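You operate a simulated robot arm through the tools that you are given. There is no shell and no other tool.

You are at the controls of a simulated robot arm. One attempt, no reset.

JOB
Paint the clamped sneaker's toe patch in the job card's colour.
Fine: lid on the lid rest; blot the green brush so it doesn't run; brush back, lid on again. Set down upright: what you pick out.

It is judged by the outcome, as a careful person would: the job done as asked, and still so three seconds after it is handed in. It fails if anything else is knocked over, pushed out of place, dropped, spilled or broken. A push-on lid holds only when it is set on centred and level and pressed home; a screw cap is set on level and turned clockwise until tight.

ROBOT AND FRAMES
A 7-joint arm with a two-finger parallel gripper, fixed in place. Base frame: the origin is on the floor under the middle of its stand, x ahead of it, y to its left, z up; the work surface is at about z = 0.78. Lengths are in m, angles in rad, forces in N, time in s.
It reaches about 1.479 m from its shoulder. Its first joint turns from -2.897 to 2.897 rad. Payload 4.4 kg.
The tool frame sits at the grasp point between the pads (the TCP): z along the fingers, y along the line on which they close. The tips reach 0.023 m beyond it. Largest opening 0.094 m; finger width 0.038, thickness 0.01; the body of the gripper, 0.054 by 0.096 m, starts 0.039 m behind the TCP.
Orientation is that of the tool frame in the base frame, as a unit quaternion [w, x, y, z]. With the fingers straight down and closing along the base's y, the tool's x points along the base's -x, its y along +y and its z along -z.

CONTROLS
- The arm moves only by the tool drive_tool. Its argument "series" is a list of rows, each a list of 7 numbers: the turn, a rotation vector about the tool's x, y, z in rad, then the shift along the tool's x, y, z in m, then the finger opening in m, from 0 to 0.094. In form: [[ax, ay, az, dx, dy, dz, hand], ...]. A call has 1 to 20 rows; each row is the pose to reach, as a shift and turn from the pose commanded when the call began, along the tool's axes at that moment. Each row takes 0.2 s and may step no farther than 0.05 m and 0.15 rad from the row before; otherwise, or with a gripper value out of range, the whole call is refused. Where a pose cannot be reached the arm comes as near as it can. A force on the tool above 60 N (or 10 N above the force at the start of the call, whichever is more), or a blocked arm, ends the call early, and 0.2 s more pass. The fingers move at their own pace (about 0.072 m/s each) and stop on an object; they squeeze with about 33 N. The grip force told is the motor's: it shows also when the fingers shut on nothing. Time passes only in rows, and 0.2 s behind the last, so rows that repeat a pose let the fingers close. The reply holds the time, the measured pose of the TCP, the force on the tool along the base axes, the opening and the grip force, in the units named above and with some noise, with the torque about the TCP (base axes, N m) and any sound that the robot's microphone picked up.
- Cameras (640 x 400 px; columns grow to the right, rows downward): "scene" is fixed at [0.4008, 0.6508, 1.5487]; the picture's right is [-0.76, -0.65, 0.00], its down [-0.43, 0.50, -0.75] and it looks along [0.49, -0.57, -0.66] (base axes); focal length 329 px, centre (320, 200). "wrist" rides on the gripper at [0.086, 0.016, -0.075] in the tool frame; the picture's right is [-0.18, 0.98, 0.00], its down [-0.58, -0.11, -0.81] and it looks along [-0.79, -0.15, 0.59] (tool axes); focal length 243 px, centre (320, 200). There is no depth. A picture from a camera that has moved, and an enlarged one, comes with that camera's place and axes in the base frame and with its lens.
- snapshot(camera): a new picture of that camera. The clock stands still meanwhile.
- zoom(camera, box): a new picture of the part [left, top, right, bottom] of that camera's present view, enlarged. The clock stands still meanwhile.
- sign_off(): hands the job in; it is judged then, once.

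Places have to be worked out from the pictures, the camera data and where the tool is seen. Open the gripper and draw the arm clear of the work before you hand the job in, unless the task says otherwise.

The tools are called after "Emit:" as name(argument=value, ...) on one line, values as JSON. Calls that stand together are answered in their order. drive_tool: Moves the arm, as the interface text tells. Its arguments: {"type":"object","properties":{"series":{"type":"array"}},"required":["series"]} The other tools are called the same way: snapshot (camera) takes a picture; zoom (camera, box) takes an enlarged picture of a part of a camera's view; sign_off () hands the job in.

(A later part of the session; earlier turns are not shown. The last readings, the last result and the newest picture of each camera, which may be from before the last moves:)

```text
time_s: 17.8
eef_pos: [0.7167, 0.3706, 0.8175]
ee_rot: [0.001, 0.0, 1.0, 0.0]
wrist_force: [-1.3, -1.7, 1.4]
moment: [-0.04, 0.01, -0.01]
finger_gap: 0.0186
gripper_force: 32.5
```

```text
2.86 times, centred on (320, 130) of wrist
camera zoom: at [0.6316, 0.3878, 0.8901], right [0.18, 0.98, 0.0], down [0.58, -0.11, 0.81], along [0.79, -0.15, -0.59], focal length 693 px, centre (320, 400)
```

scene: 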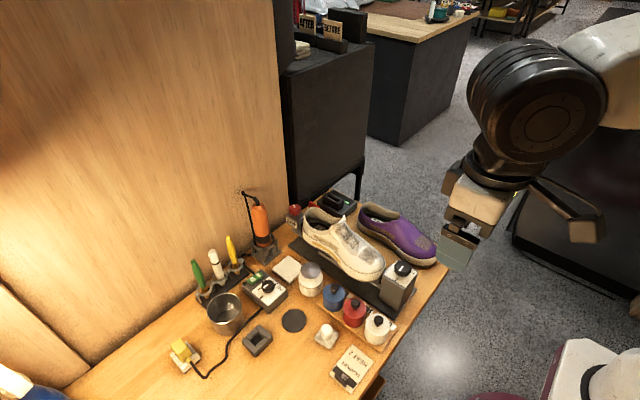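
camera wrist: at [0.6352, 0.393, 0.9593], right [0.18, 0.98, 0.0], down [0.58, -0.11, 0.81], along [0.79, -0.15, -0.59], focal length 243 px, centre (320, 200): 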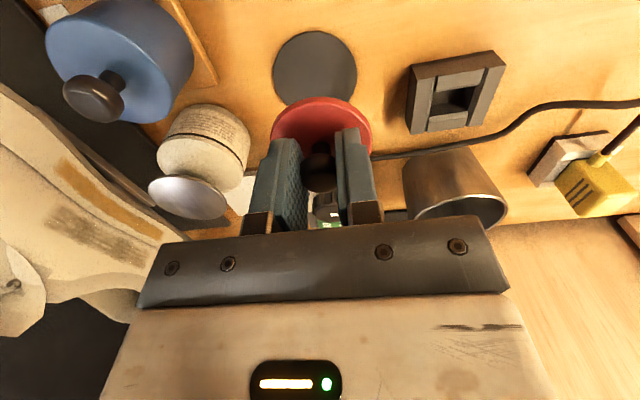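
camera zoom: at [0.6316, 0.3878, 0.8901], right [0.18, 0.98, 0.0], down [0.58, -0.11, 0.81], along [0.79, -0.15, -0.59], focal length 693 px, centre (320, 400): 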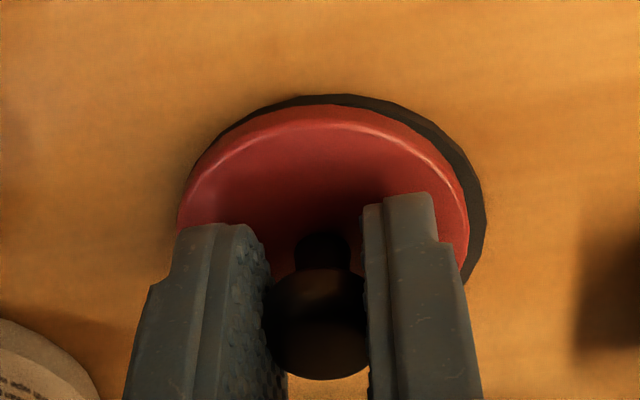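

Well within the disc now and barely touching. I lower 1 mm more, open, and rise straight up.

Emit:
drive_tool(series=[[0, 0, 0, 0, 0.001, 0.0008, 0.0], [0, 0, 0, 0, 0.001, 0.0008, 0.02], [0, 0, 0, 0, 0.001, 0.0008, 0.035], [0, 0, 0, 0, 0.001, 0.0008, 0.045], [0, 0, 0, 0, 0.001, 0.0008, 0.045], [0, 0, 0, 0, 0.001, -0.02, 0.045], [0, 0, 0, 0, 0.001, -0.05, 0.045], [0, 0, 0, 0, 0.001, -0.09, 0.045], [0, 0, 0, 0, 0.001, -0.13, 0.045]])

Emit:
snapshot(camera="wrist")

Emit:
zoom(camera="scene", box=[260, 240, 380, 360])

```text
time_s: 19.8
eef_pos: [0.7184, 0.3727, 0.9433]
ee_rot: [-0.001, 0.0, 1.0, 0.0]
wrist_force: [0.3, 0.3, -0.4]
moment: [0.0, -0.05, 0.04]
finger_gap: 0.0449
gripper_force: 0.2
```

```text
taken
camera wrist: at [0.6326, 0.3897, 1.0167], right [0.18, 0.98, 0.0], down [0.58, -0.11, 0.81], along [0.79, -0.15, -0.59], focal length 243 px, centre (320, 200)
```

wrist: 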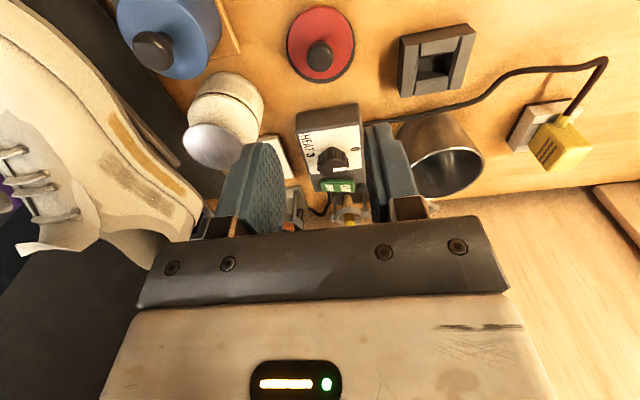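

```text
3.33 times, centred on (320, 300) of scene
camera zoom: at [0.4008, 0.6508, 1.5487], right [-0.76, -0.65, 0.0], down [-0.43, 0.5, -0.75], along [0.49, -0.57, -0.66], focal length 1097 px, centre (320, -133)
```

zoom: 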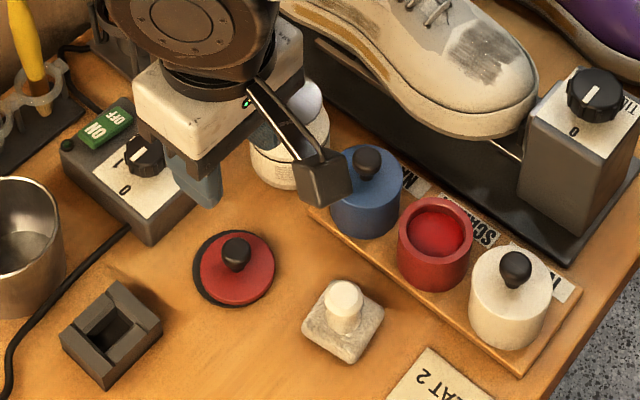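

The lid stands upright on the rest. Next I go above the green brush, tilting the gripper 0.3 rad so the wrist leans away from the wall panel (x≈0.986).

Emit:
drive_tool(series=[[0, 0, 0, 0, 0, -0.04, 0.035], [0, 0, 0, -0.02, 0.01, -0.075, 0.035], [0, -0.1, 0, -0.055, 0.026, -0.1, 0.035], [0, -0.2, 0, -0.095, 0.0445, -0.113, 0.035], [0, -0.3, 0, -0.135, 0.063, -0.113, 0.035], [0, -0.3, 0, -0.17, 0.079, -0.113, 0.035], [0, -0.3, 0, -0.2, 0.093, -0.113, 0.035], [0, -0.3, 0, -0.2238, 0.1042, -0.113, 0.035]])

Emit:
snapshot(camera="wrist")

Emit:
snapshot(camera="scene")

```text
time_s: 21.6
eef_pos: [0.9405, 0.478, 1.061]
ee_rot: [0.15, 0.0, 0.989, 0.001]
wrist_force: [0.8, -0.1, 1.2]
moment: [-0.02, -0.01, -0.01]
finger_gap: 0.035
gripper_force: 0.0
```

```text
taken
camera wrist: at [0.8368, 0.4952, 1.1056], right [0.18, 0.98, 0.06], down [0.32, -0.11, 0.94], along [0.93, -0.15, -0.33], focal length 243 px, centre (320, 200)
```

wrist: 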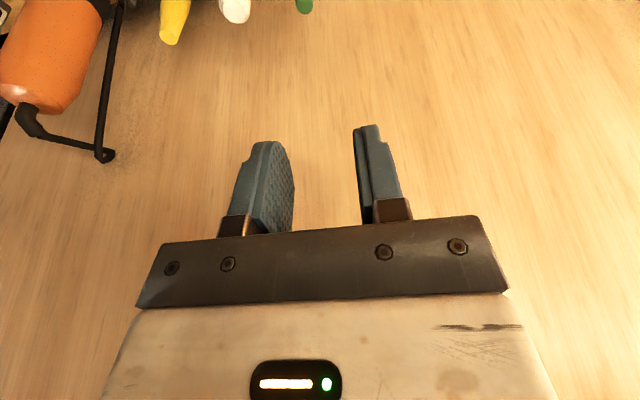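

```text
taken
```

scene: 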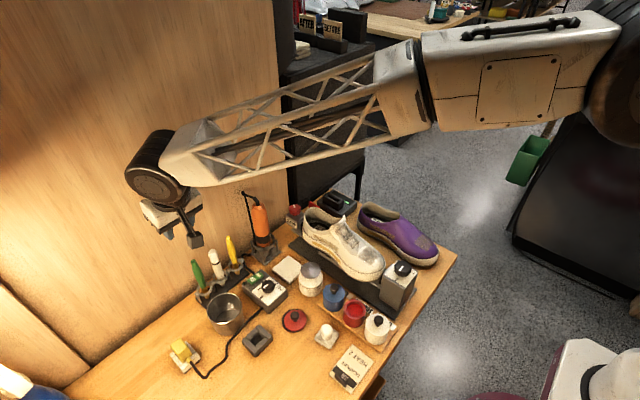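

The view confirms the green brush is almost directly under the tool. I go down 7 cm and re-check.

Emit:
drive_tool(series=[[0, 0, 0, 0.0103, 0, 0.0334, 0.035], [0, 0, 0, 0.0207, 0, 0.0669, 0.035]])

Emit:
snapshot(camera="wrist")

Emit:
zoom(camera="scene", box=[150, 180, 270, 300])

```text
time_s: 22.2
eef_pos: [0.9407, 0.4749, 0.992]
ee_rot: [0.151, 0.001, 0.989, 0.001]
wrist_force: [-0.2, -1.0, 0.3]
moment: [0.02, 0.0, 0.02]
finger_gap: 0.0348
gripper_force: 0.1
```

```text
taken
camera wrist: at [0.8374, 0.4917, 1.0355], right [0.18, 0.98, 0.06], down [0.32, -0.11, 0.94], along [0.93, -0.15, -0.33], focal length 243 px, centre (320, 200)
```

wrist: 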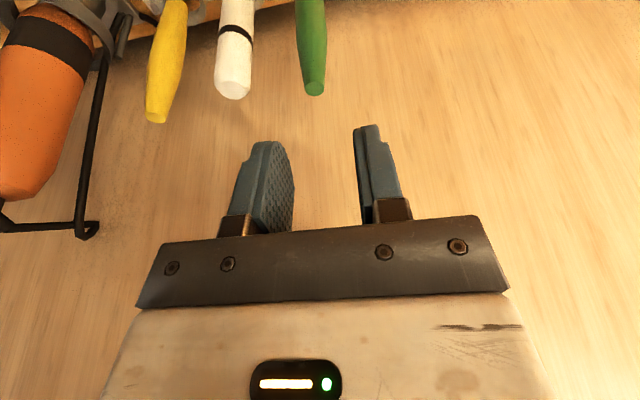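

```text
3.33 times, centred on (210, 240) of scene
camera zoom: at [0.4008, 0.6508, 1.5487], right [-0.76, -0.65, 0.0], down [-0.43, 0.5, -0.75], along [0.49, -0.57, -0.66], focal length 1097 px, centre (687, 67)
```

zoom: 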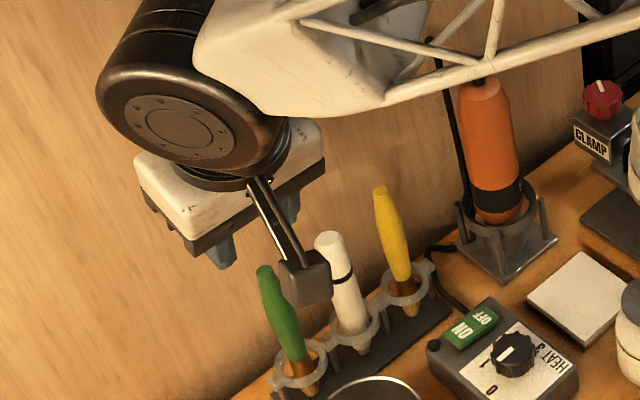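

Prediction and picture match to a pixel: brush at (0.942, 0.476), top z 0.933. I descend to TCP z≈0.90 with the fingers straddling it, then close.

Emit:
drive_tool(series=[[0, 0, 0, 0.0103, 0, 0.0334, 0.035], [0, 0, 0, 0.0192, 0, 0.062, 0.035], [0, 0, 0, 0.0266, 0, 0.086, 0.035], [0, 0, 0, 0.0266, 0, 0.086, 0.035]])

Emit:
snapshot(camera="wrist")

Emit:
zoom(camera="scene", box=[150, 200, 270, 320])

```text
time_s: 23.2
eef_pos: [0.9405, 0.4744, 0.8994]
ee_rot: [0.15, 0.0, 0.989, 0.0]
wrist_force: [-0.1, -0.2, 0.4]
moment: [0.0, -0.02, 0.0]
finger_gap: 0.0349
gripper_force: 0.0
```

```text
taken
camera wrist: at [0.8368, 0.4916, 0.9443], right [0.18, 0.98, 0.05], down [0.32, -0.11, 0.94], along [0.93, -0.15, -0.33], focal length 243 px, centre (320, 200)
```

wrist: 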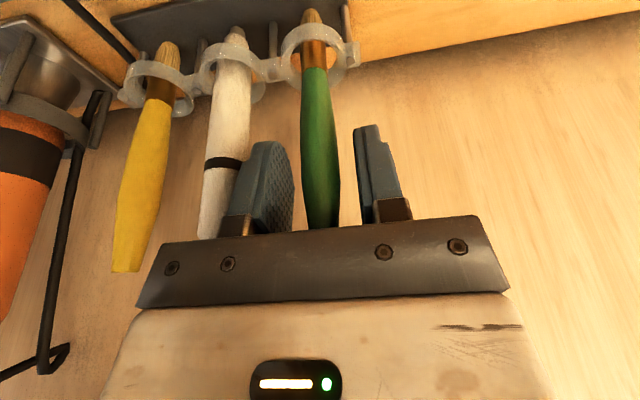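

```text
3.33 times, centred on (210, 260) of scene
camera zoom: at [0.4008, 0.6508, 1.5487], right [-0.76, -0.65, 0.0], down [-0.43, 0.5, -0.75], along [0.49, -0.57, -0.66], focal length 1097 px, centre (687, 0)
```

zoom: 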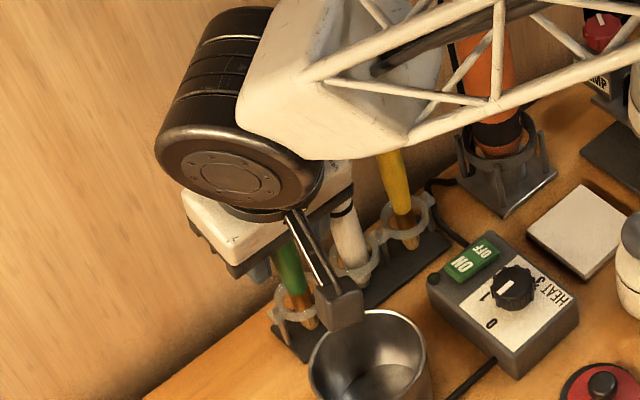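

The handle (~18 mm) is centred between the fingers, and the bristle tip is near z≈0.78, so about 0.117 below the TCP. I close.

Emit:
drive_tool(series=[[0, 0, 0, 0, 0, 0, 0.02], [0, 0, 0, 0, 0, 0, 0.005], [0, 0, 0, 0, 0, 0, 0.0], [0, 0, 0, 0, 0, 0, 0.0]])

Emit:
snapshot(camera="wrist")

```text
time_s: 24.2
eef_pos: [0.9411, 0.4755, 0.9006]
ee_rot: [0.15, -0.001, 0.989, 0.0]
wrist_force: [-1.0, -0.5, -0.2]
moment: [0.01, 0.01, -0.01]
finger_gap: 0.0163
gripper_force: 32.7
```

```text
taken
camera wrist: at [0.8368, 0.4917, 0.9444], right [0.18, 0.98, 0.05], down [0.32, -0.11, 0.94], along [0.93, -0.15, -0.33], focal length 243 px, centre (320, 200)
```

wrist: 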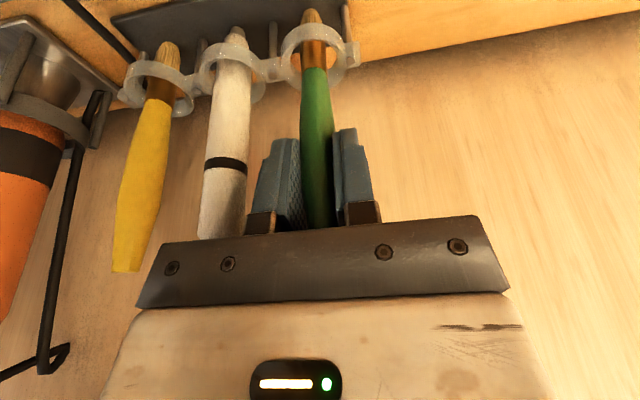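

Firmly gripped with no side force. I take a reference zoom of the brush before lifting it straight up.

Emit:
zoom(camera="wrist", box=[240, 0, 400, 100])

Emit:
drive_tool(series=[[0, 0, 0, -0.003, 0, -0.0096, 0.0], [0, 0, 0, -0.0103, 0, -0.0334, 0.0], [0, 0, 0, -0.0207, 0, -0.0669, 0.0], [0, 0, 0, -0.031, 0, -0.1003, 0.0], [0, 0, 0, -0.0414, 0, -0.1337, 0.0]])

Emit:
snapshot(camera="wrist")

Emit:
snapshot(camera="scene")

```text
4.00 times, centred on (320, 50) of wrist
camera zoom: at [0.8368, 0.4917, 0.9444], right [0.18, 0.98, 0.05], down [0.32, -0.11, 0.94], along [0.93, -0.15, -0.33], focal length 970 px, centre (320, 800)
```

zoom: 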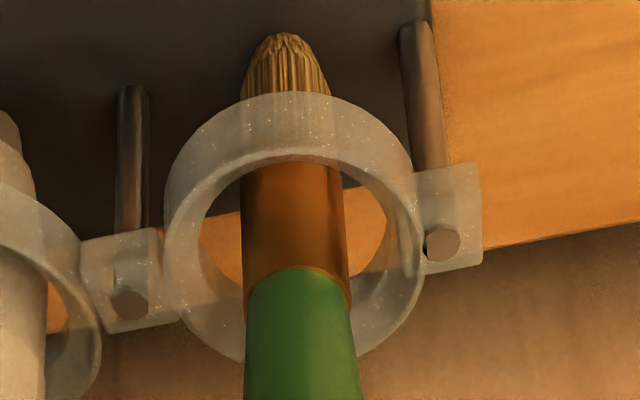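

```text
time_s: 25.4
eef_pos: [0.9402, 0.4767, 1.0391]
ee_rot: [0.149, 0.0, 0.989, 0.0]
wrist_force: [-0.4, -0.2, -0.7]
moment: [0.02, 0.0, 0.02]
finger_gap: 0.0161
gripper_force: 32.7
```

```text
taken
camera wrist: at [0.8363, 0.4937, 1.0833], right [0.18, 0.98, 0.05], down [0.32, -0.11, 0.94], along [0.93, -0.15, -0.33], focal length 243 px, centre (320, 200)
```

wrist: 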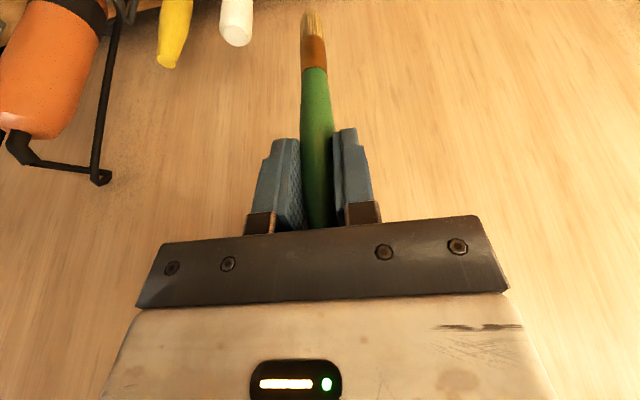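

```text
taken
```

scene: 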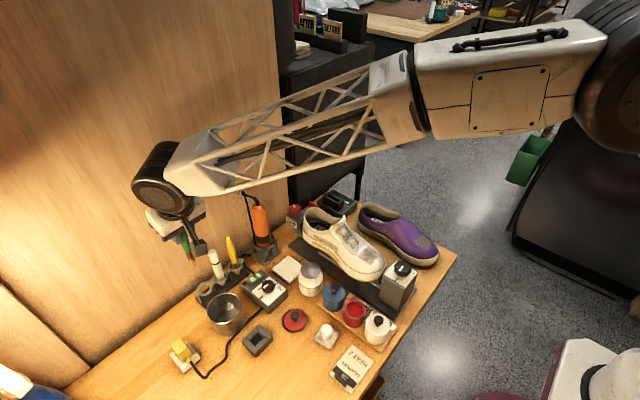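

The brush is out; tip sits about 0.119 m below the TCP. I carry it at height over to the open scarlet pot.

Emit:
drive_tool(series=[[0, 0, 0, 0.0314, -0.02035, -0.0097, 0.0], [0, 0, 0, 0.0628, -0.0407, -0.0194, 0.0], [0, 0, 0, 0.0943, -0.061, -0.0292, 0.0], [0, 0, 0, 0.1257, -0.0814, -0.0389, 0.0], [0, 0, 0, 0.1571, -0.1018, -0.0486, 0.0], [0, 0, 0, 0.1885, -0.1221, -0.0583, 0.0], [0, 0, 0, 0.2199, -0.1425, -0.068, 0.0], [0, 0, 0, 0.2514, -0.1628, -0.0778, 0.0], [0, 0, 0, 0.2828, -0.1832, -0.0875, 0.0], [0, 0, 0, 0.3142, -0.2035, -0.0972, 0.0]])

Emit:
snapshot(camera="wrist")

Emit:
zoom(camera="scene", box=[300, 200, 420, 340])

```text
time_s: 27.6
eef_pos: [0.6126, 0.272, 1.0387]
ee_rot: [0.15, 0.0, 0.989, 0.0]
wrist_force: [0.5, 0.4, -0.5]
moment: [0.01, 0.01, 0.01]
finger_gap: 0.0163
gripper_force: 33.2
```

```text
taken
camera wrist: at [0.5081, 0.2887, 1.0828], right [0.18, 0.98, 0.05], down [0.32, -0.11, 0.94], along [0.93, -0.15, -0.33], focal length 243 px, centre (320, 200)
```

wrist: 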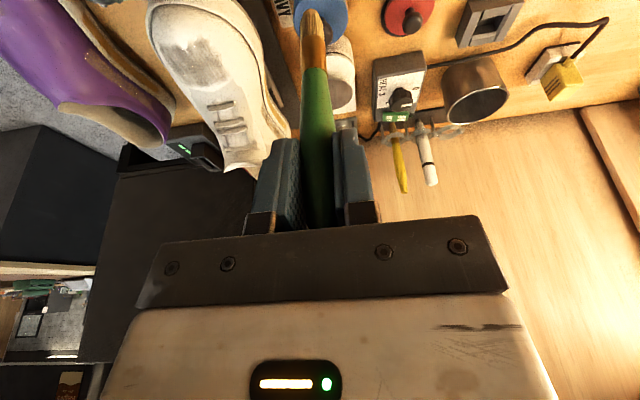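

```text
2.86 times, centred on (360, 270) of scene
camera zoom: at [0.4008, 0.6508, 1.5487], right [-0.76, -0.65, 0.0], down [-0.43, 0.5, -0.75], along [0.49, -0.57, -0.66], focal length 940 px, centre (206, 0)
```

zoom: 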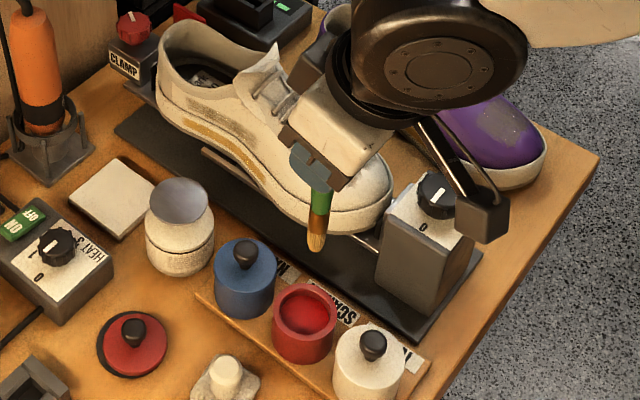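

The tip is at about (0.61, 0.274), over the pot mouth. I lower to just above the rim and verify from the scene camera.

Emit:
drive_tool(series=[[0, 0, 0, 0.0103, 0, 0.0334, 0.0], [0, 0, 0, 0.0192, 0, 0.062, 0.0], [0, 0, 0, 0.0251, 0, 0.0812, 0.0]])

Emit:
zoom(camera="scene", box=[325, 265, 385, 325])

Emit:
snapshot(camera="wrist")

```text
time_s: 28.4
eef_pos: [0.6125, 0.2744, 0.9537]
ee_rot: [0.15, 0.0, 0.989, 0.0]
wrist_force: [-0.3, 0.0, -0.2]
moment: [-0.03, -0.01, 0.02]
finger_gap: 0.0162
gripper_force: 32.7
```

```text
6.67 times, centred on (355, 295) of scene
camera zoom: at [0.4008, 0.6508, 1.5487], right [-0.76, -0.65, 0.0], down [-0.43, 0.5, -0.75], along [0.49, -0.57, -0.66], focal length 2194 px, centre (87, -433)
```

zoom: 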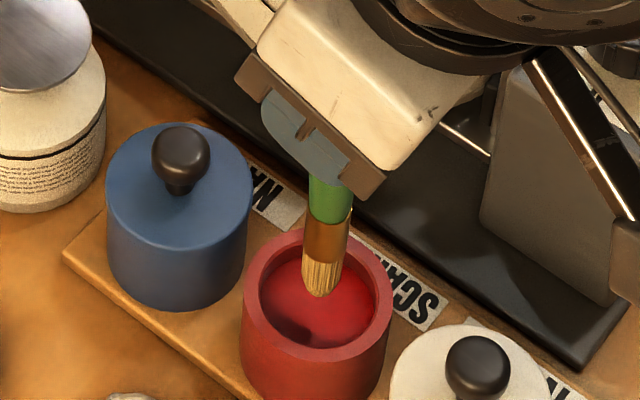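

```text
taken
camera wrist: at [0.5083, 0.2911, 0.9977], right [0.18, 0.98, 0.05], down [0.32, -0.11, 0.94], along [0.93, -0.15, -0.33], focal length 243 px, centre (320, 200)
```

wrist: 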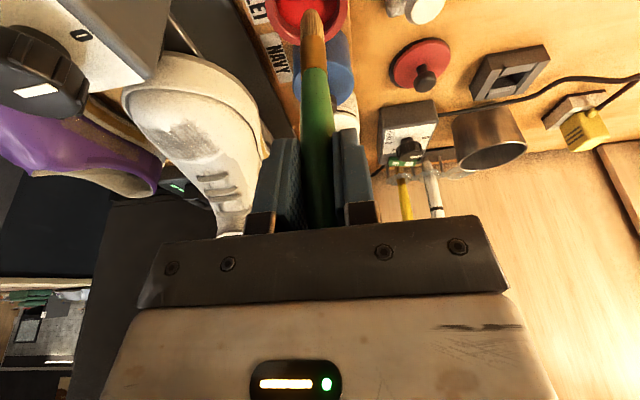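

I'll zoom the wrist view to compare the tip position with the rim.

Emit:
zoom(camera="wrist", box=[240, 0, 400, 100])

```text
4.00 times, centred on (320, 50) of wrist
camera zoom: at [0.5083, 0.2911, 0.9977], right [0.18, 0.98, 0.05], down [0.32, -0.11, 0.94], along [0.93, -0.15, -0.33], focal length 970 px, centre (320, 800)
```

zoom: 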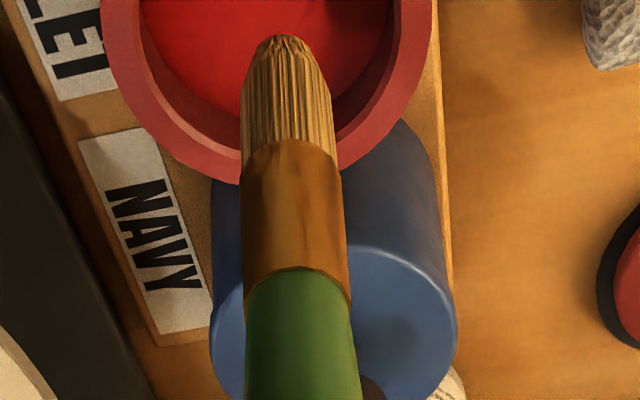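

Relative to the rim the tip is ~3 mm toward −x and +y, so I correct by (+3, −3) mm and dip about 28 mm down (tip ≈0.807, paint level ≈0.816).

Emit:
drive_tool(series=[[0, 0, 0, -0.0029, -0.003, 0.0009, 0.0], [0, 0, 0, 0.0012, -0.003, 0.0143, 0.0], [0, 0, 0, 0.0054, -0.003, 0.0276, 0.0], [0, 0, 0, 0.0054, -0.003, 0.0276, 0.0]])

Emit:
zoom(camera="scene", box=[325, 265, 385, 325])

Emit:
zoom(camera="wrist", box=[240, 0, 400, 100])

```text
time_s: 29.4
eef_pos: [0.6154, 0.2709, 0.9294]
ee_rot: [0.15, 0.001, 0.989, 0.0]
wrist_force: [2.4, -0.6, 35.8]
moment: [-0.03, -0.33, 0.01]
finger_gap: 0.0169
gripper_force: 33.4
```

```text
6.67 times, centred on (355, 295) of scene
camera zoom: at [0.4008, 0.6508, 1.5487], right [-0.76, -0.65, 0.0], down [-0.43, 0.5, -0.75], along [0.49, -0.57, -0.66], focal length 2194 px, centre (87, -433)
```

zoom: 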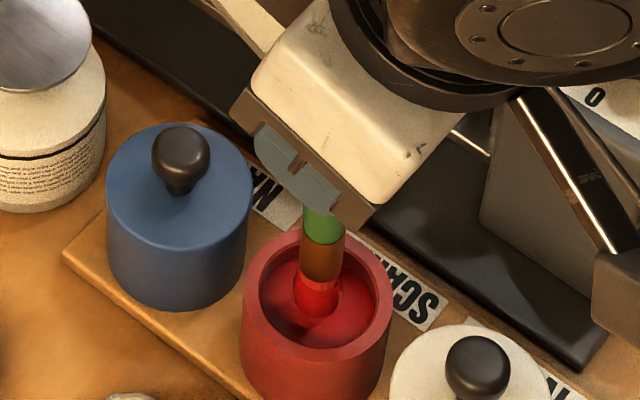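

```text
4.00 times, centred on (320, 50) of wrist
camera zoom: at [0.5118, 0.2875, 0.9728], right [0.18, 0.98, 0.06], down [0.31, -0.11, 0.94], along [0.93, -0.15, -0.33], focal length 970 px, centre (320, 800)
```

zoom: 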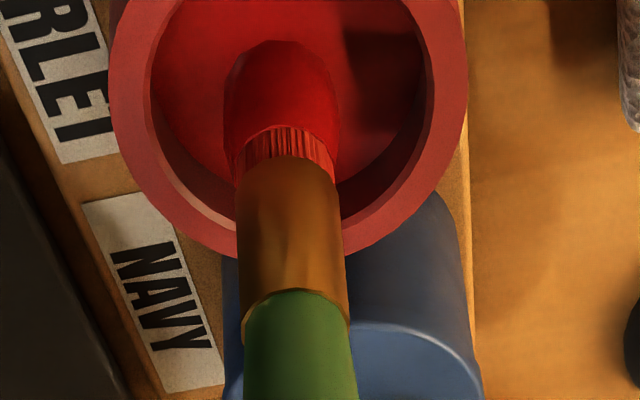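

The bristles are red now, but there's 36 N of upward force: the paint surface is firm and I pressed too deep. I lift out and check the brush.

Emit:
drive_tool(series=[[0, 0, 0, -0.003, 0, -0.0096, 0.0], [0, 0, 0, -0.0089, 0, -0.0287, 0.0], [0, 0, 0, -0.0177, 0, -0.0573, 0.0], [0, 0, 0, -0.0177, 0, -0.0573, 0.0]])

Emit:
zoom(camera="scene", box=[325, 245, 385, 305])

Emit:
zoom(camera="wrist", box=[240, 0, 400, 100])

Emit:
snapshot(camera="wrist")

```text
time_s: 30.4
eef_pos: [0.6136, 0.2702, 0.9882]
ee_rot: [0.149, 0.001, 0.989, 0.001]
wrist_force: [0.8, 0.0, -1.1]
moment: [0.02, -0.02, 0.03]
finger_gap: 0.0168
gripper_force: 33.6
```

```text
6.67 times, centred on (355, 275) of scene
camera zoom: at [0.4008, 0.6508, 1.5487], right [-0.76, -0.65, 0.0], down [-0.43, 0.5, -0.75], along [0.49, -0.57, -0.66], focal length 2194 px, centre (87, -300)
```

zoom: 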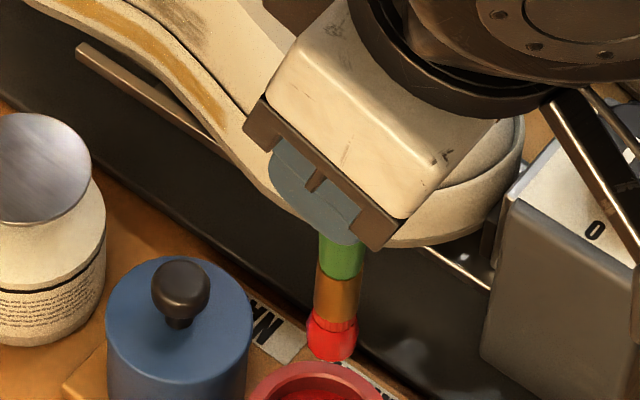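

```text
4.00 times, centred on (320, 50) of wrist
camera zoom: at [0.5105, 0.2871, 1.0323], right [0.18, 0.98, 0.05], down [0.32, -0.11, 0.94], along [0.93, -0.15, -0.33], focal length 970 px, centre (320, 800)
```

zoom: 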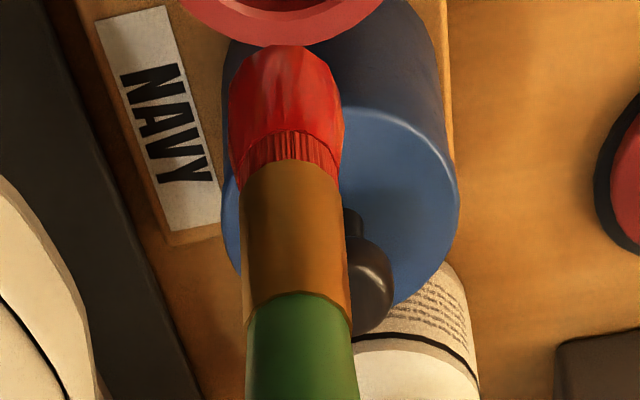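

```text
taken
camera wrist: at [0.5105, 0.2871, 1.0323], right [0.18, 0.98, 0.05], down [0.32, -0.11, 0.94], along [0.93, -0.15, -0.33], focal length 243 px, centre (320, 200)
```

wrist: 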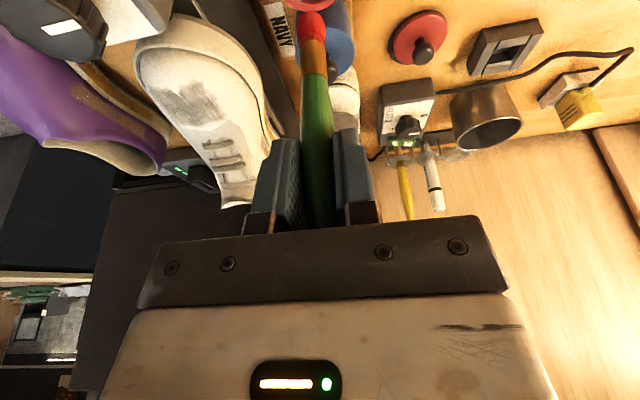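

The brush carries a thick bead of red paint; it slipped ~5 mm up in the grip, so the tip is now ~0.117 below the TCP. I carry it slowly to above the blot pad, clearing the jar (top z≈0.857).

Emit:
drive_tool(series=[[0, 0, 0, -0.0074, 0, -0.0239, 0.0], [0, 0, 0, -0.0378, 0, -0.0145, 0.0], [0, 0, 0, -0.0681, 0.001, -0.0051, 0.0], [0, 0, 0, -0.0985, 0.001, 0.0043, 0.0], [0, 0, 0, -0.1288, 0.0015, 0.0137, 0.0], [0, 0, 0, -0.1592, 0.002, 0.0231, 0.0], [0, 0, 0, -0.1896, 0.0025, 0.0325, 0.0], [0, 0, 0, -0.2199, 0.0025, 0.0418, 0.0], [0, 0, 0, -0.2199, 0.0025, 0.0418, 0.0]])

Emit:
snapshot(camera="wrist")

Emit:
zoom(camera="scene", box=[240, 210, 340, 310])

```text
time_s: 32.4
eef_pos: [0.84, 0.2711, 1.0124]
ee_rot: [0.15, 0.0, 0.989, 0.0]
wrist_force: [0.5, 0.1, -0.5]
moment: [-0.01, 0.02, -0.02]
finger_gap: 0.0169
gripper_force: 32.4
```

```text
taken
camera wrist: at [0.7365, 0.2885, 1.0567], right [0.18, 0.98, 0.05], down [0.32, -0.11, 0.94], along [0.93, -0.15, -0.33], focal length 243 px, centre (320, 200)
```

wrist: 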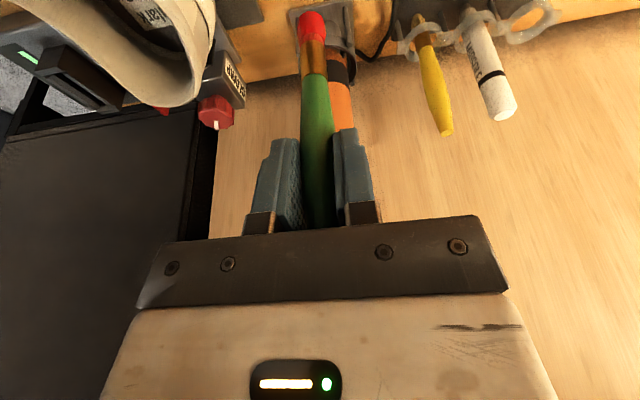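

```text
4.00 times, centred on (290, 260) of scene
camera zoom: at [0.4008, 0.6508, 1.5487], right [-0.76, -0.65, 0.0], down [-0.43, 0.5, -0.75], along [0.49, -0.57, -0.66], focal length 1316 px, centre (440, -40)
```

zoom: 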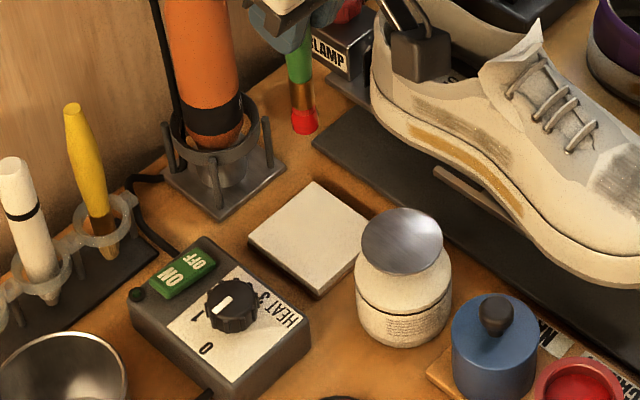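

Tip is above the middle of the pad (pad ≈ x 0.803–0.871, y 0.239–0.307, top z≈0.788). I lower until just above contact.

Emit:
drive_tool(series=[[0, 0, 0, 0.0103, 0, 0.0334, 0.0], [0, 0, 0, 0.0192, 0, 0.062, 0.0], [0, 0, 0, 0.0281, 0, 0.0907, 0.0], [0, 0, 0, 0.0281, 0, 0.0907, 0.0]])

Emit:
zoom(camera="scene", box=[260, 230, 320, 290])

Emit:
snapshot(camera="wrist")

```text
time_s: 33.4
eef_pos: [0.8378, 0.2725, 0.9163]
ee_rot: [0.15, 0.0, 0.989, 0.0]
wrist_force: [0.1, -0.3, -2.1]
moment: [0.02, 0.0, -0.01]
finger_gap: 0.0167
gripper_force: 32.7
```

```text
6.67 times, centred on (290, 260) of scene
camera zoom: at [0.4008, 0.6508, 1.5487], right [-0.76, -0.65, 0.0], down [-0.43, 0.5, -0.75], along [0.49, -0.57, -0.66], focal length 2194 px, centre (520, -200)
```

zoom: 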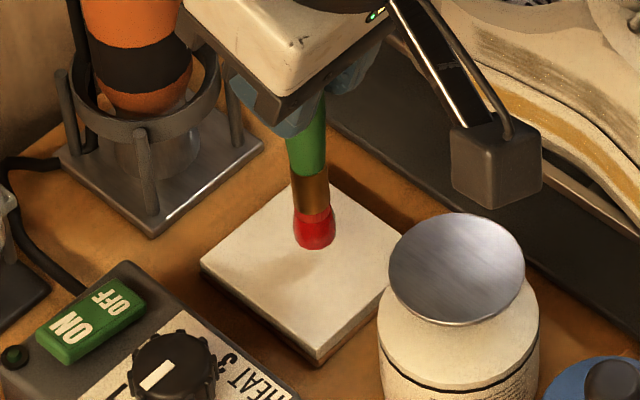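

```text
taken
camera wrist: at [0.7336, 0.2891, 0.9608], right [0.18, 0.98, 0.05], down [0.32, -0.11, 0.94], along [0.93, -0.15, -0.33], focal length 243 px, centre (320, 200)
```

wrist: 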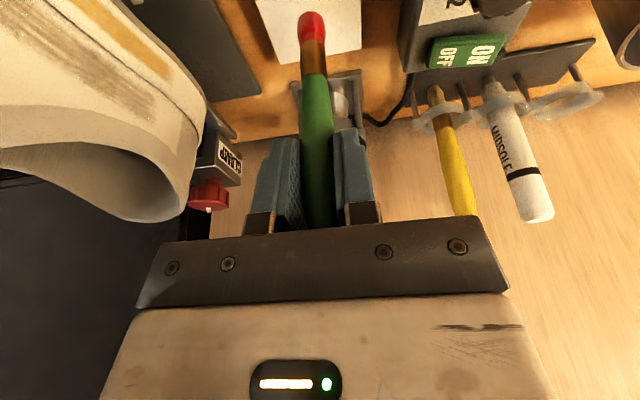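

Tip is ~1 cm above the pad. I step down gently to touch it.

Emit:
drive_tool(series=[[0, 0, 0, 0.0012, 0, 0.0038, 0.0], [0, 0, 0, 0.0024, 0, 0.0076, 0.0], [0, 0, 0, 0.003, 0, 0.0096, 0.0], [0, 0, 0, 0.003, 0, 0.0096, 0.0]])

Emit:
zoom(camera="scene", box=[260, 230, 320, 290])

```text
time_s: 34.4
eef_pos: [0.837, 0.2709, 0.9075]
ee_rot: [0.149, 0.0, 0.989, 0.0]
wrist_force: [-0.2, 0.3, -0.4]
moment: [0.01, -0.02, 0.0]
finger_gap: 0.0166
gripper_force: 33.1
```

```text
6.67 times, centred on (290, 260) of scene
camera zoom: at [0.4008, 0.6508, 1.5487], right [-0.76, -0.65, 0.0], down [-0.43, 0.5, -0.75], along [0.49, -0.57, -0.66], focal length 2194 px, centre (520, -200)
```

zoom: 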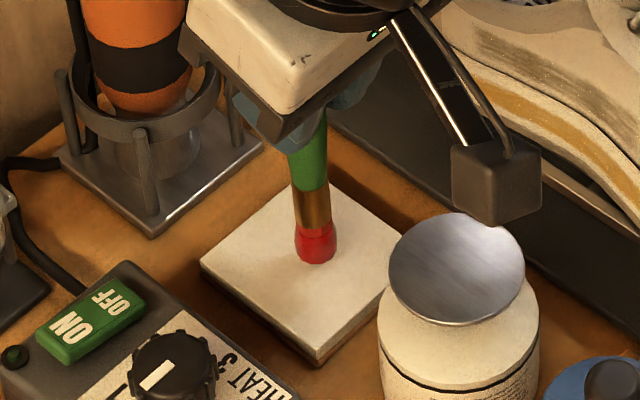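

No contact yet; further small steps down.

Emit:
drive_tool(series=[[0, 0, 0, 0.0006, 0, 0.0019, 0.0], [0, 0, 0, 0.0012, 0, 0.0038, 0.0], [0, 0, 0, 0.0012, 0, 0.0038, 0.0]])

Emit:
zoom(camera="scene", box=[260, 230, 320, 290])

```text
time_s: 35.2
eef_pos: [0.8374, 0.2719, 0.9034]
ee_rot: [0.151, 0.001, 0.989, -0.001]
wrist_force: [-1.9, -0.2, 8.6]
moment: [-0.03, 0.09, 0.0]
finger_gap: 0.0167
gripper_force: 33.3
```

```text
6.67 times, centred on (290, 260) of scene
camera zoom: at [0.4008, 0.6508, 1.5487], right [-0.76, -0.65, 0.0], down [-0.43, 0.5, -0.75], along [0.49, -0.57, -0.66], focal length 2194 px, centre (520, -200)
```

zoom: 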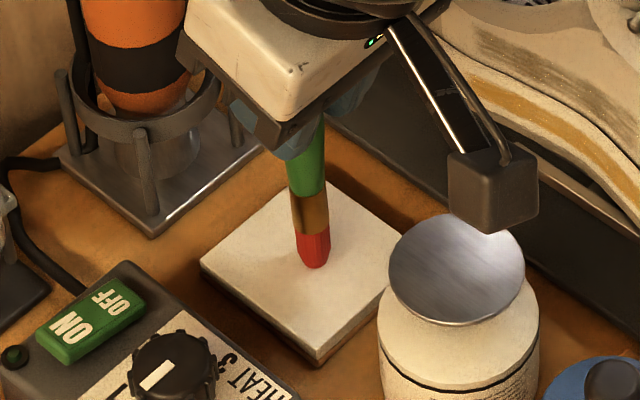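

Touch with ~9 N and the bead has visibly gone from the bristles. I lift and check the brush and the pad.

Emit:
drive_tool(series=[[0, 0, 0, -0.003, 0, -0.0096, 0.0], [0, 0, 0, -0.0118, 0, -0.0382, 0.0], [0, 0, 0, -0.0222, 0, -0.0716, 0.0], [0, 0, 0, -0.0325, 0, -0.105, 0.0]])

Emit:
zoom(camera="scene", box=[260, 220, 320, 290])

Emit:
zoom(camera="wrist", box=[240, 0, 400, 100])

Emit:
zoom(camera="scene", box=[330, 210, 400, 290])

```text
time_s: 36.2
eef_pos: [0.8383, 0.2726, 1.0132]
ee_rot: [0.149, -0.001, 0.989, 0.0]
wrist_force: [-1.3, 0.6, -0.4]
moment: [-0.02, 0.0, -0.01]
finger_gap: 0.0162
gripper_force: 33.1
```

```text
5.71 times, centred on (290, 255) of scene
camera zoom: at [0.4008, 0.6508, 1.5487], right [-0.76, -0.65, 0.0], down [-0.43, 0.5, -0.75], along [0.49, -0.57, -0.66], focal length 1881 px, centre (491, -114)
```

zoom: 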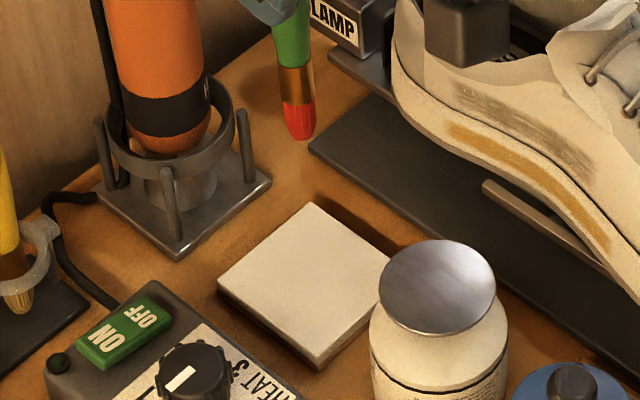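

```text
4.00 times, centred on (320, 50) of wrist
camera zoom: at [0.7341, 0.2898, 1.0562], right [0.18, 0.98, 0.05], down [0.32, -0.11, 0.94], along [0.93, -0.15, -0.33], focal length 970 px, centre (320, 800)
```

zoom: 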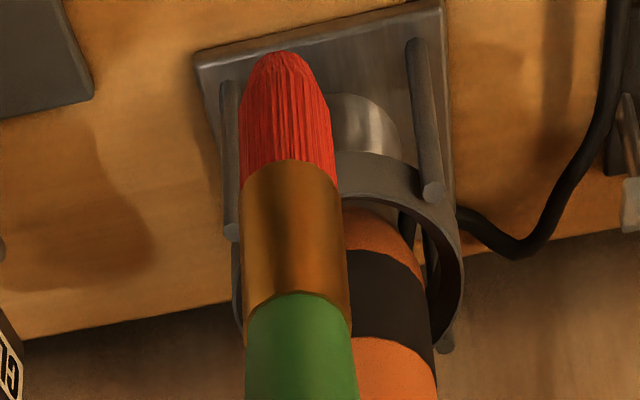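

```text
5.00 times, centred on (365, 250) of scene
camera zoom: at [0.4008, 0.6508, 1.5487], right [-0.76, -0.65, 0.0], down [-0.43, 0.5, -0.75], along [0.49, -0.57, -0.66], focal length 1646 px, centre (95, -50)
```

zoom: 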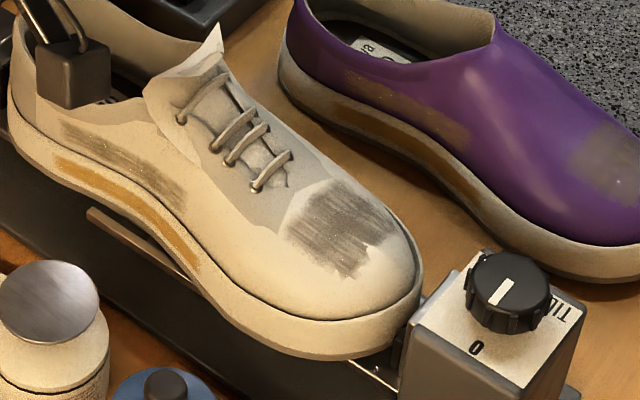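

The brush is blotted (slim red bristles, tip now ~0.1156 below TCP). The toe patch triangulates to about x 0.634–0.682, y 0.135–0.176, z≈0.88. I carry the brush around the shoe's tongue at height to above the patch.

Emit:
drive_tool(series=[[0, 0, 0, 0.0323, 0, -0.0309, 0.0], [0, 0, 0, 0.0655, 0, -0.059, 0.0], [0, 0, 0, 0.1037, 0, -0.0708, 0.0], [0, 0, 0, 0.1419, -0.01, -0.0826, 0.0], [0, 0, 0, 0.1596, -0.045, -0.0881, 0.0], [0, 0, 0, 0.1596, -0.085, -0.0881, 0.0], [0, 0, 0, 0.1596, -0.117, -0.0881, 0.0], [0, 0, 0, 0.1596, -0.117, -0.0881, 0.0]])

Emit:
snapshot(camera="wrist")

Emit:
zoom(camera="scene", box=[320, 190, 420, 300])

Emit:
zoom(camera="wrist", box=[220, 0, 400, 110])

```text
time_s: 38.0
eef_pos: [0.6609, 0.1567, 1.0513]
ee_rot: [0.15, 0.001, 0.989, 0.0]
wrist_force: [1.0, -0.2, 0.2]
moment: [-0.01, 0.01, 0.0]
finger_gap: 0.0165
gripper_force: 33.4
```

```text
taken
camera wrist: at [0.5567, 0.1725, 1.0957], right [0.18, 0.98, 0.05], down [0.32, -0.11, 0.94], along [0.93, -0.15, -0.33], focal length 243 px, centre (320, 200)
```

wrist: 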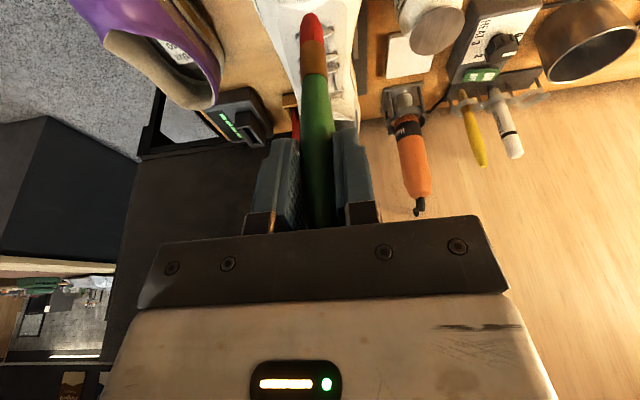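

```text
3.64 times, centred on (370, 245) of scene
camera zoom: at [0.4008, 0.6508, 1.5487], right [-0.76, -0.65, 0.0], down [-0.43, 0.5, -0.75], along [0.49, -0.57, -0.66], focal length 1197 px, centre (138, 36)
```

zoom: 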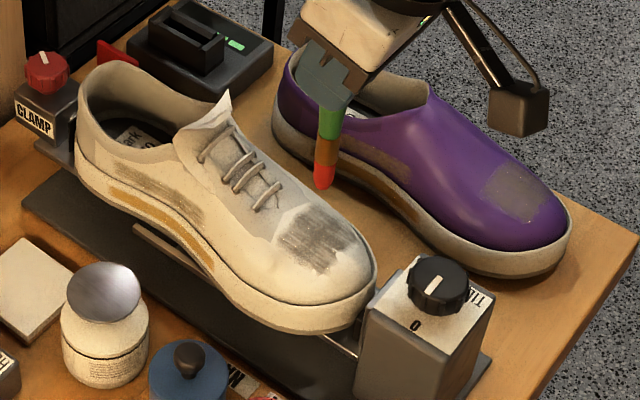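

```text
3.56 times, centred on (310, 55) of wrist
camera zoom: at [0.5567, 0.1725, 1.0957], right [0.18, 0.98, 0.05], down [0.32, -0.11, 0.94], along [0.93, -0.15, -0.33], focal length 863 px, centre (356, 716)
```

zoom: 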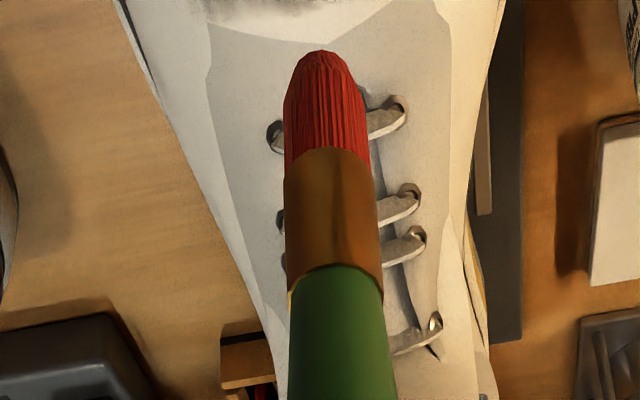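

The tip is over the patch at about 5 cm. I back off a little to get a wrist view of the patch for a second bearing on its corners.

Emit:
drive_tool(series=[[0, 0, 0, 0.0289, -0.015, -0.0194, 0.0], [0, 0, 0, 0.0577, -0.03, -0.0389, 0.0], [0, 0, 0, 0.0866, -0.045, -0.0583, 0.0], [0, 0, 0, 0.0866, -0.045, -0.0583, 0.0]])

Emit:
zoom(camera="wrist", box=[320, 0, 420, 100])

Emit:
zoom(camera="scene", box=[345, 225, 405, 285])

```text
time_s: 39.0
eef_pos: [0.5615, 0.1093, 1.0797]
ee_rot: [0.15, -0.001, 0.989, 0.001]
wrist_force: [-0.1, -0.7, -0.8]
moment: [0.0, 0.03, 0.01]
finger_gap: 0.0168
gripper_force: 33.4
```

```text
4.00 times, centred on (370, 50) of wrist
camera zoom: at [0.4566, 0.1268, 1.1236], right [0.18, 0.98, 0.05], down [0.32, -0.11, 0.94], along [0.93, -0.15, -0.33], focal length 970 px, centre (120, 800)
```

zoom: 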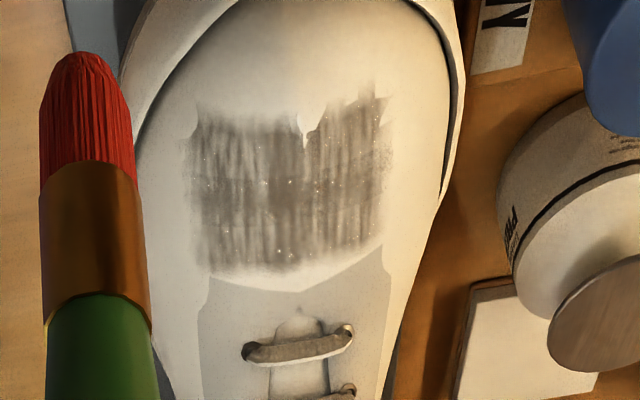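

```text
6.67 times, centred on (375, 255) of scene
camera zoom: at [0.4008, 0.6508, 1.5487], right [-0.76, -0.65, 0.0], down [-0.43, 0.5, -0.75], along [0.49, -0.57, -0.66], focal length 2194 px, centre (-47, -167)
```

zoom: 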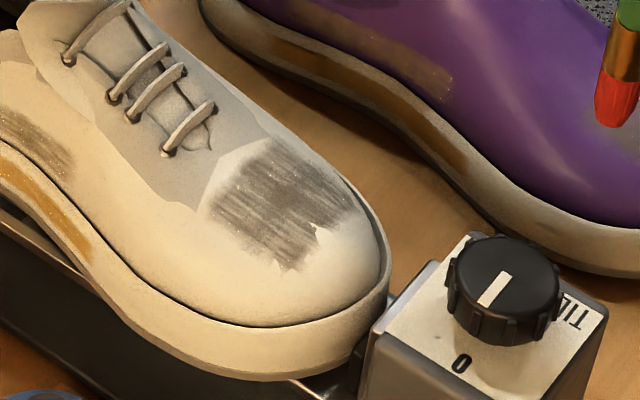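

The patch corners triangulate to roughly x 0.640–0.683, y 0.127–0.178, z from ~0.868 at the front to ~0.885. I move above its centre, stopping about 1 cm above.

Emit:
drive_tool(series=[[0, 0, 0, -0.0334, 0.014, 0.0103, 0.0], [0, 0, 0, -0.0669, 0.028, 0.0207, 0.0], [0, 0, 0, -0.0896, 0.041, 0.0487, 0.0], [0, 0, 0, -0.0807, 0.041, 0.0773, 0.0], [0, 0, 0, -0.0754, 0.041, 0.0945, 0.0], [0, 0, 0, -0.0754, 0.041, 0.0945, 0.0]])

Emit:
zoom(camera="scene", box=[345, 225, 405, 285])

Emit:
zoom(camera="wrist", box=[240, 0, 400, 100])

```text
time_s: 40.4
eef_pos: [0.66, 0.1503, 1.0116]
ee_rot: [0.15, 0.0, 0.989, 0.001]
wrist_force: [0.2, -0.2, -0.9]
moment: [0.01, -0.03, 0.0]
finger_gap: 0.0166
gripper_force: 33.5
```

```text
6.67 times, centred on (375, 255) of scene
camera zoom: at [0.4008, 0.6508, 1.5487], right [-0.76, -0.65, 0.0], down [-0.43, 0.5, -0.75], along [0.49, -0.57, -0.66], focal length 2194 px, centre (-47, -167)
```

zoom: 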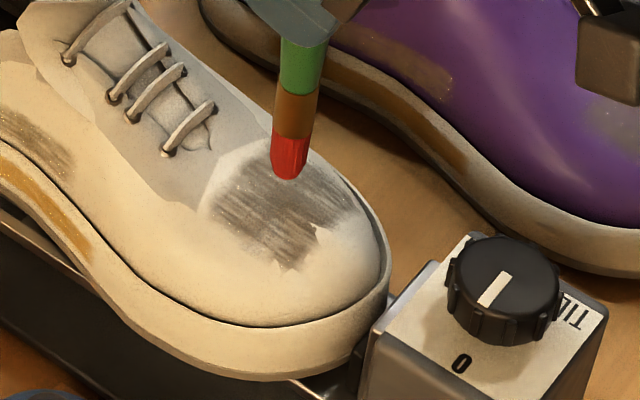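

```text
4.00 times, centred on (320, 50) of wrist
camera zoom: at [0.5565, 0.1684, 1.0556], right [0.18, 0.98, 0.05], down [0.32, -0.11, 0.94], along [0.93, -0.15, -0.33], focal length 970 px, centre (320, 800)
```

zoom: 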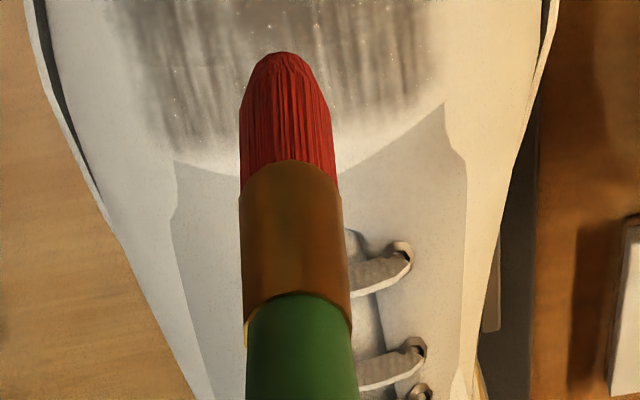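

Aligned. Now small steps down until the bristles touch.

Emit:
drive_tool(series=[[0, 0, 0, 0.0012, 0, 0.0038, 0.0], [0, 0, 0, 0.0024, 0, 0.0076, 0.0], [0, 0, 0, 0.003, 0, 0.0096, 0.0], [0, 0, 0, 0.003, 0, 0.0096, 0.0]])

Emit:
zoom(camera="scene", box=[345, 225, 405, 285])

```text
time_s: 41.4
eef_pos: [0.66, 0.153, 1.0019]
ee_rot: [0.149, 0.0, 0.989, 0.0]
wrist_force: [-0.8, 0.3, -1.2]
moment: [-0.01, 0.03, -0.01]
finger_gap: 0.0166
gripper_force: 33.3
```

```text
6.67 times, centred on (375, 255) of scene
camera zoom: at [0.4008, 0.6508, 1.5487], right [-0.76, -0.65, 0.0], down [-0.43, 0.5, -0.75], along [0.49, -0.57, -0.66], focal length 2194 px, centre (-47, -167)
```

zoom: 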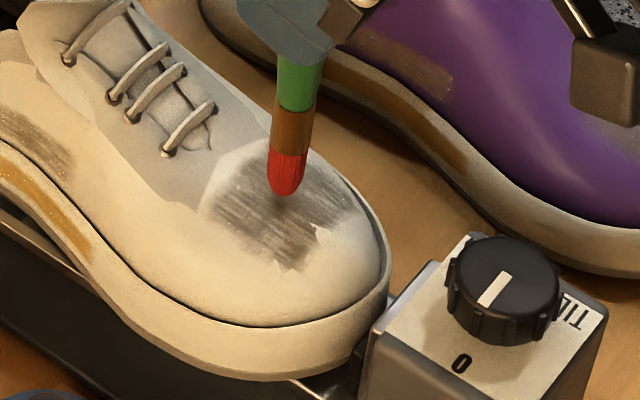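

Close to touching, still no force. Two more 1.5 mm steps.

Emit:
drive_tool(series=[[0, 0, 0, 0.0004, 0, 0.0014, 0.0], [0, 0, 0, 0.0009, 0, 0.0029, 0.0], [0, 0, 0, 0.0009, 0, 0.0029, 0.0]])

Emit:
zoom(camera="scene", box=[345, 225, 405, 285])

```text
time_s: 42.2
eef_pos: [0.6608, 0.1514, 0.9991]
ee_rot: [0.149, 0.0, 0.989, 0.0]
wrist_force: [-0.1, 0.4, -0.5]
moment: [-0.02, -0.03, 0.0]
finger_gap: 0.0169
gripper_force: 33.4
```

```text
6.67 times, centred on (375, 255) of scene
camera zoom: at [0.4008, 0.6508, 1.5487], right [-0.76, -0.65, 0.0], down [-0.43, 0.5, -0.75], along [0.49, -0.57, -0.66], focal length 2194 px, centre (-47, -167)
```

zoom: 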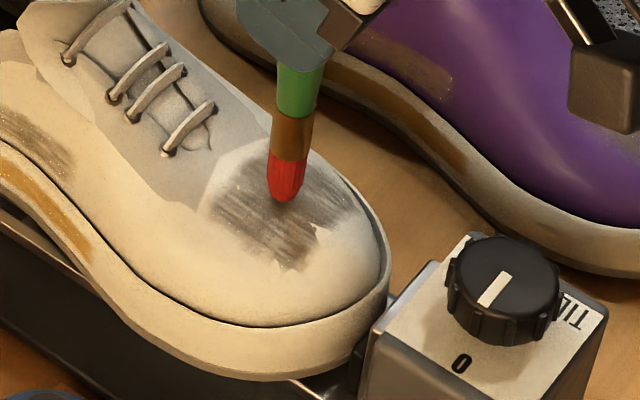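

Emit:
drive_tool(series=[[0, 0, 0, 0.0004, 0, 0.0014, 0.0], [0, 0, 0, 0.0009, 0, 0.0029, 0.0], [0, 0, 0, 0.0009, 0, 0.0029, 0.0]])

Emit:
zoom(camera="scene", box=[345, 225, 405, 285])

```text
time_s: 43.0
eef_pos: [0.6614, 0.1525, 0.9951]
ee_rot: [0.15, 0.0, 0.989, 0.0]
wrist_force: [0.0, -0.2, -1.0]
moment: [-0.01, 0.03, 0.03]
finger_gap: 0.0166
gripper_force: 32.9
```

```text
6.67 times, centred on (375, 255) of scene
camera zoom: at [0.4008, 0.6508, 1.5487], right [-0.76, -0.65, 0.0], down [-0.43, 0.5, -0.75], along [0.49, -0.57, -0.66], focal length 2194 px, centre (-47, -167)
```

zoom: 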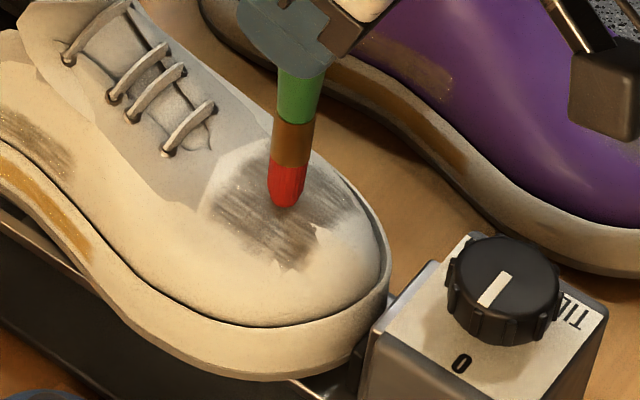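

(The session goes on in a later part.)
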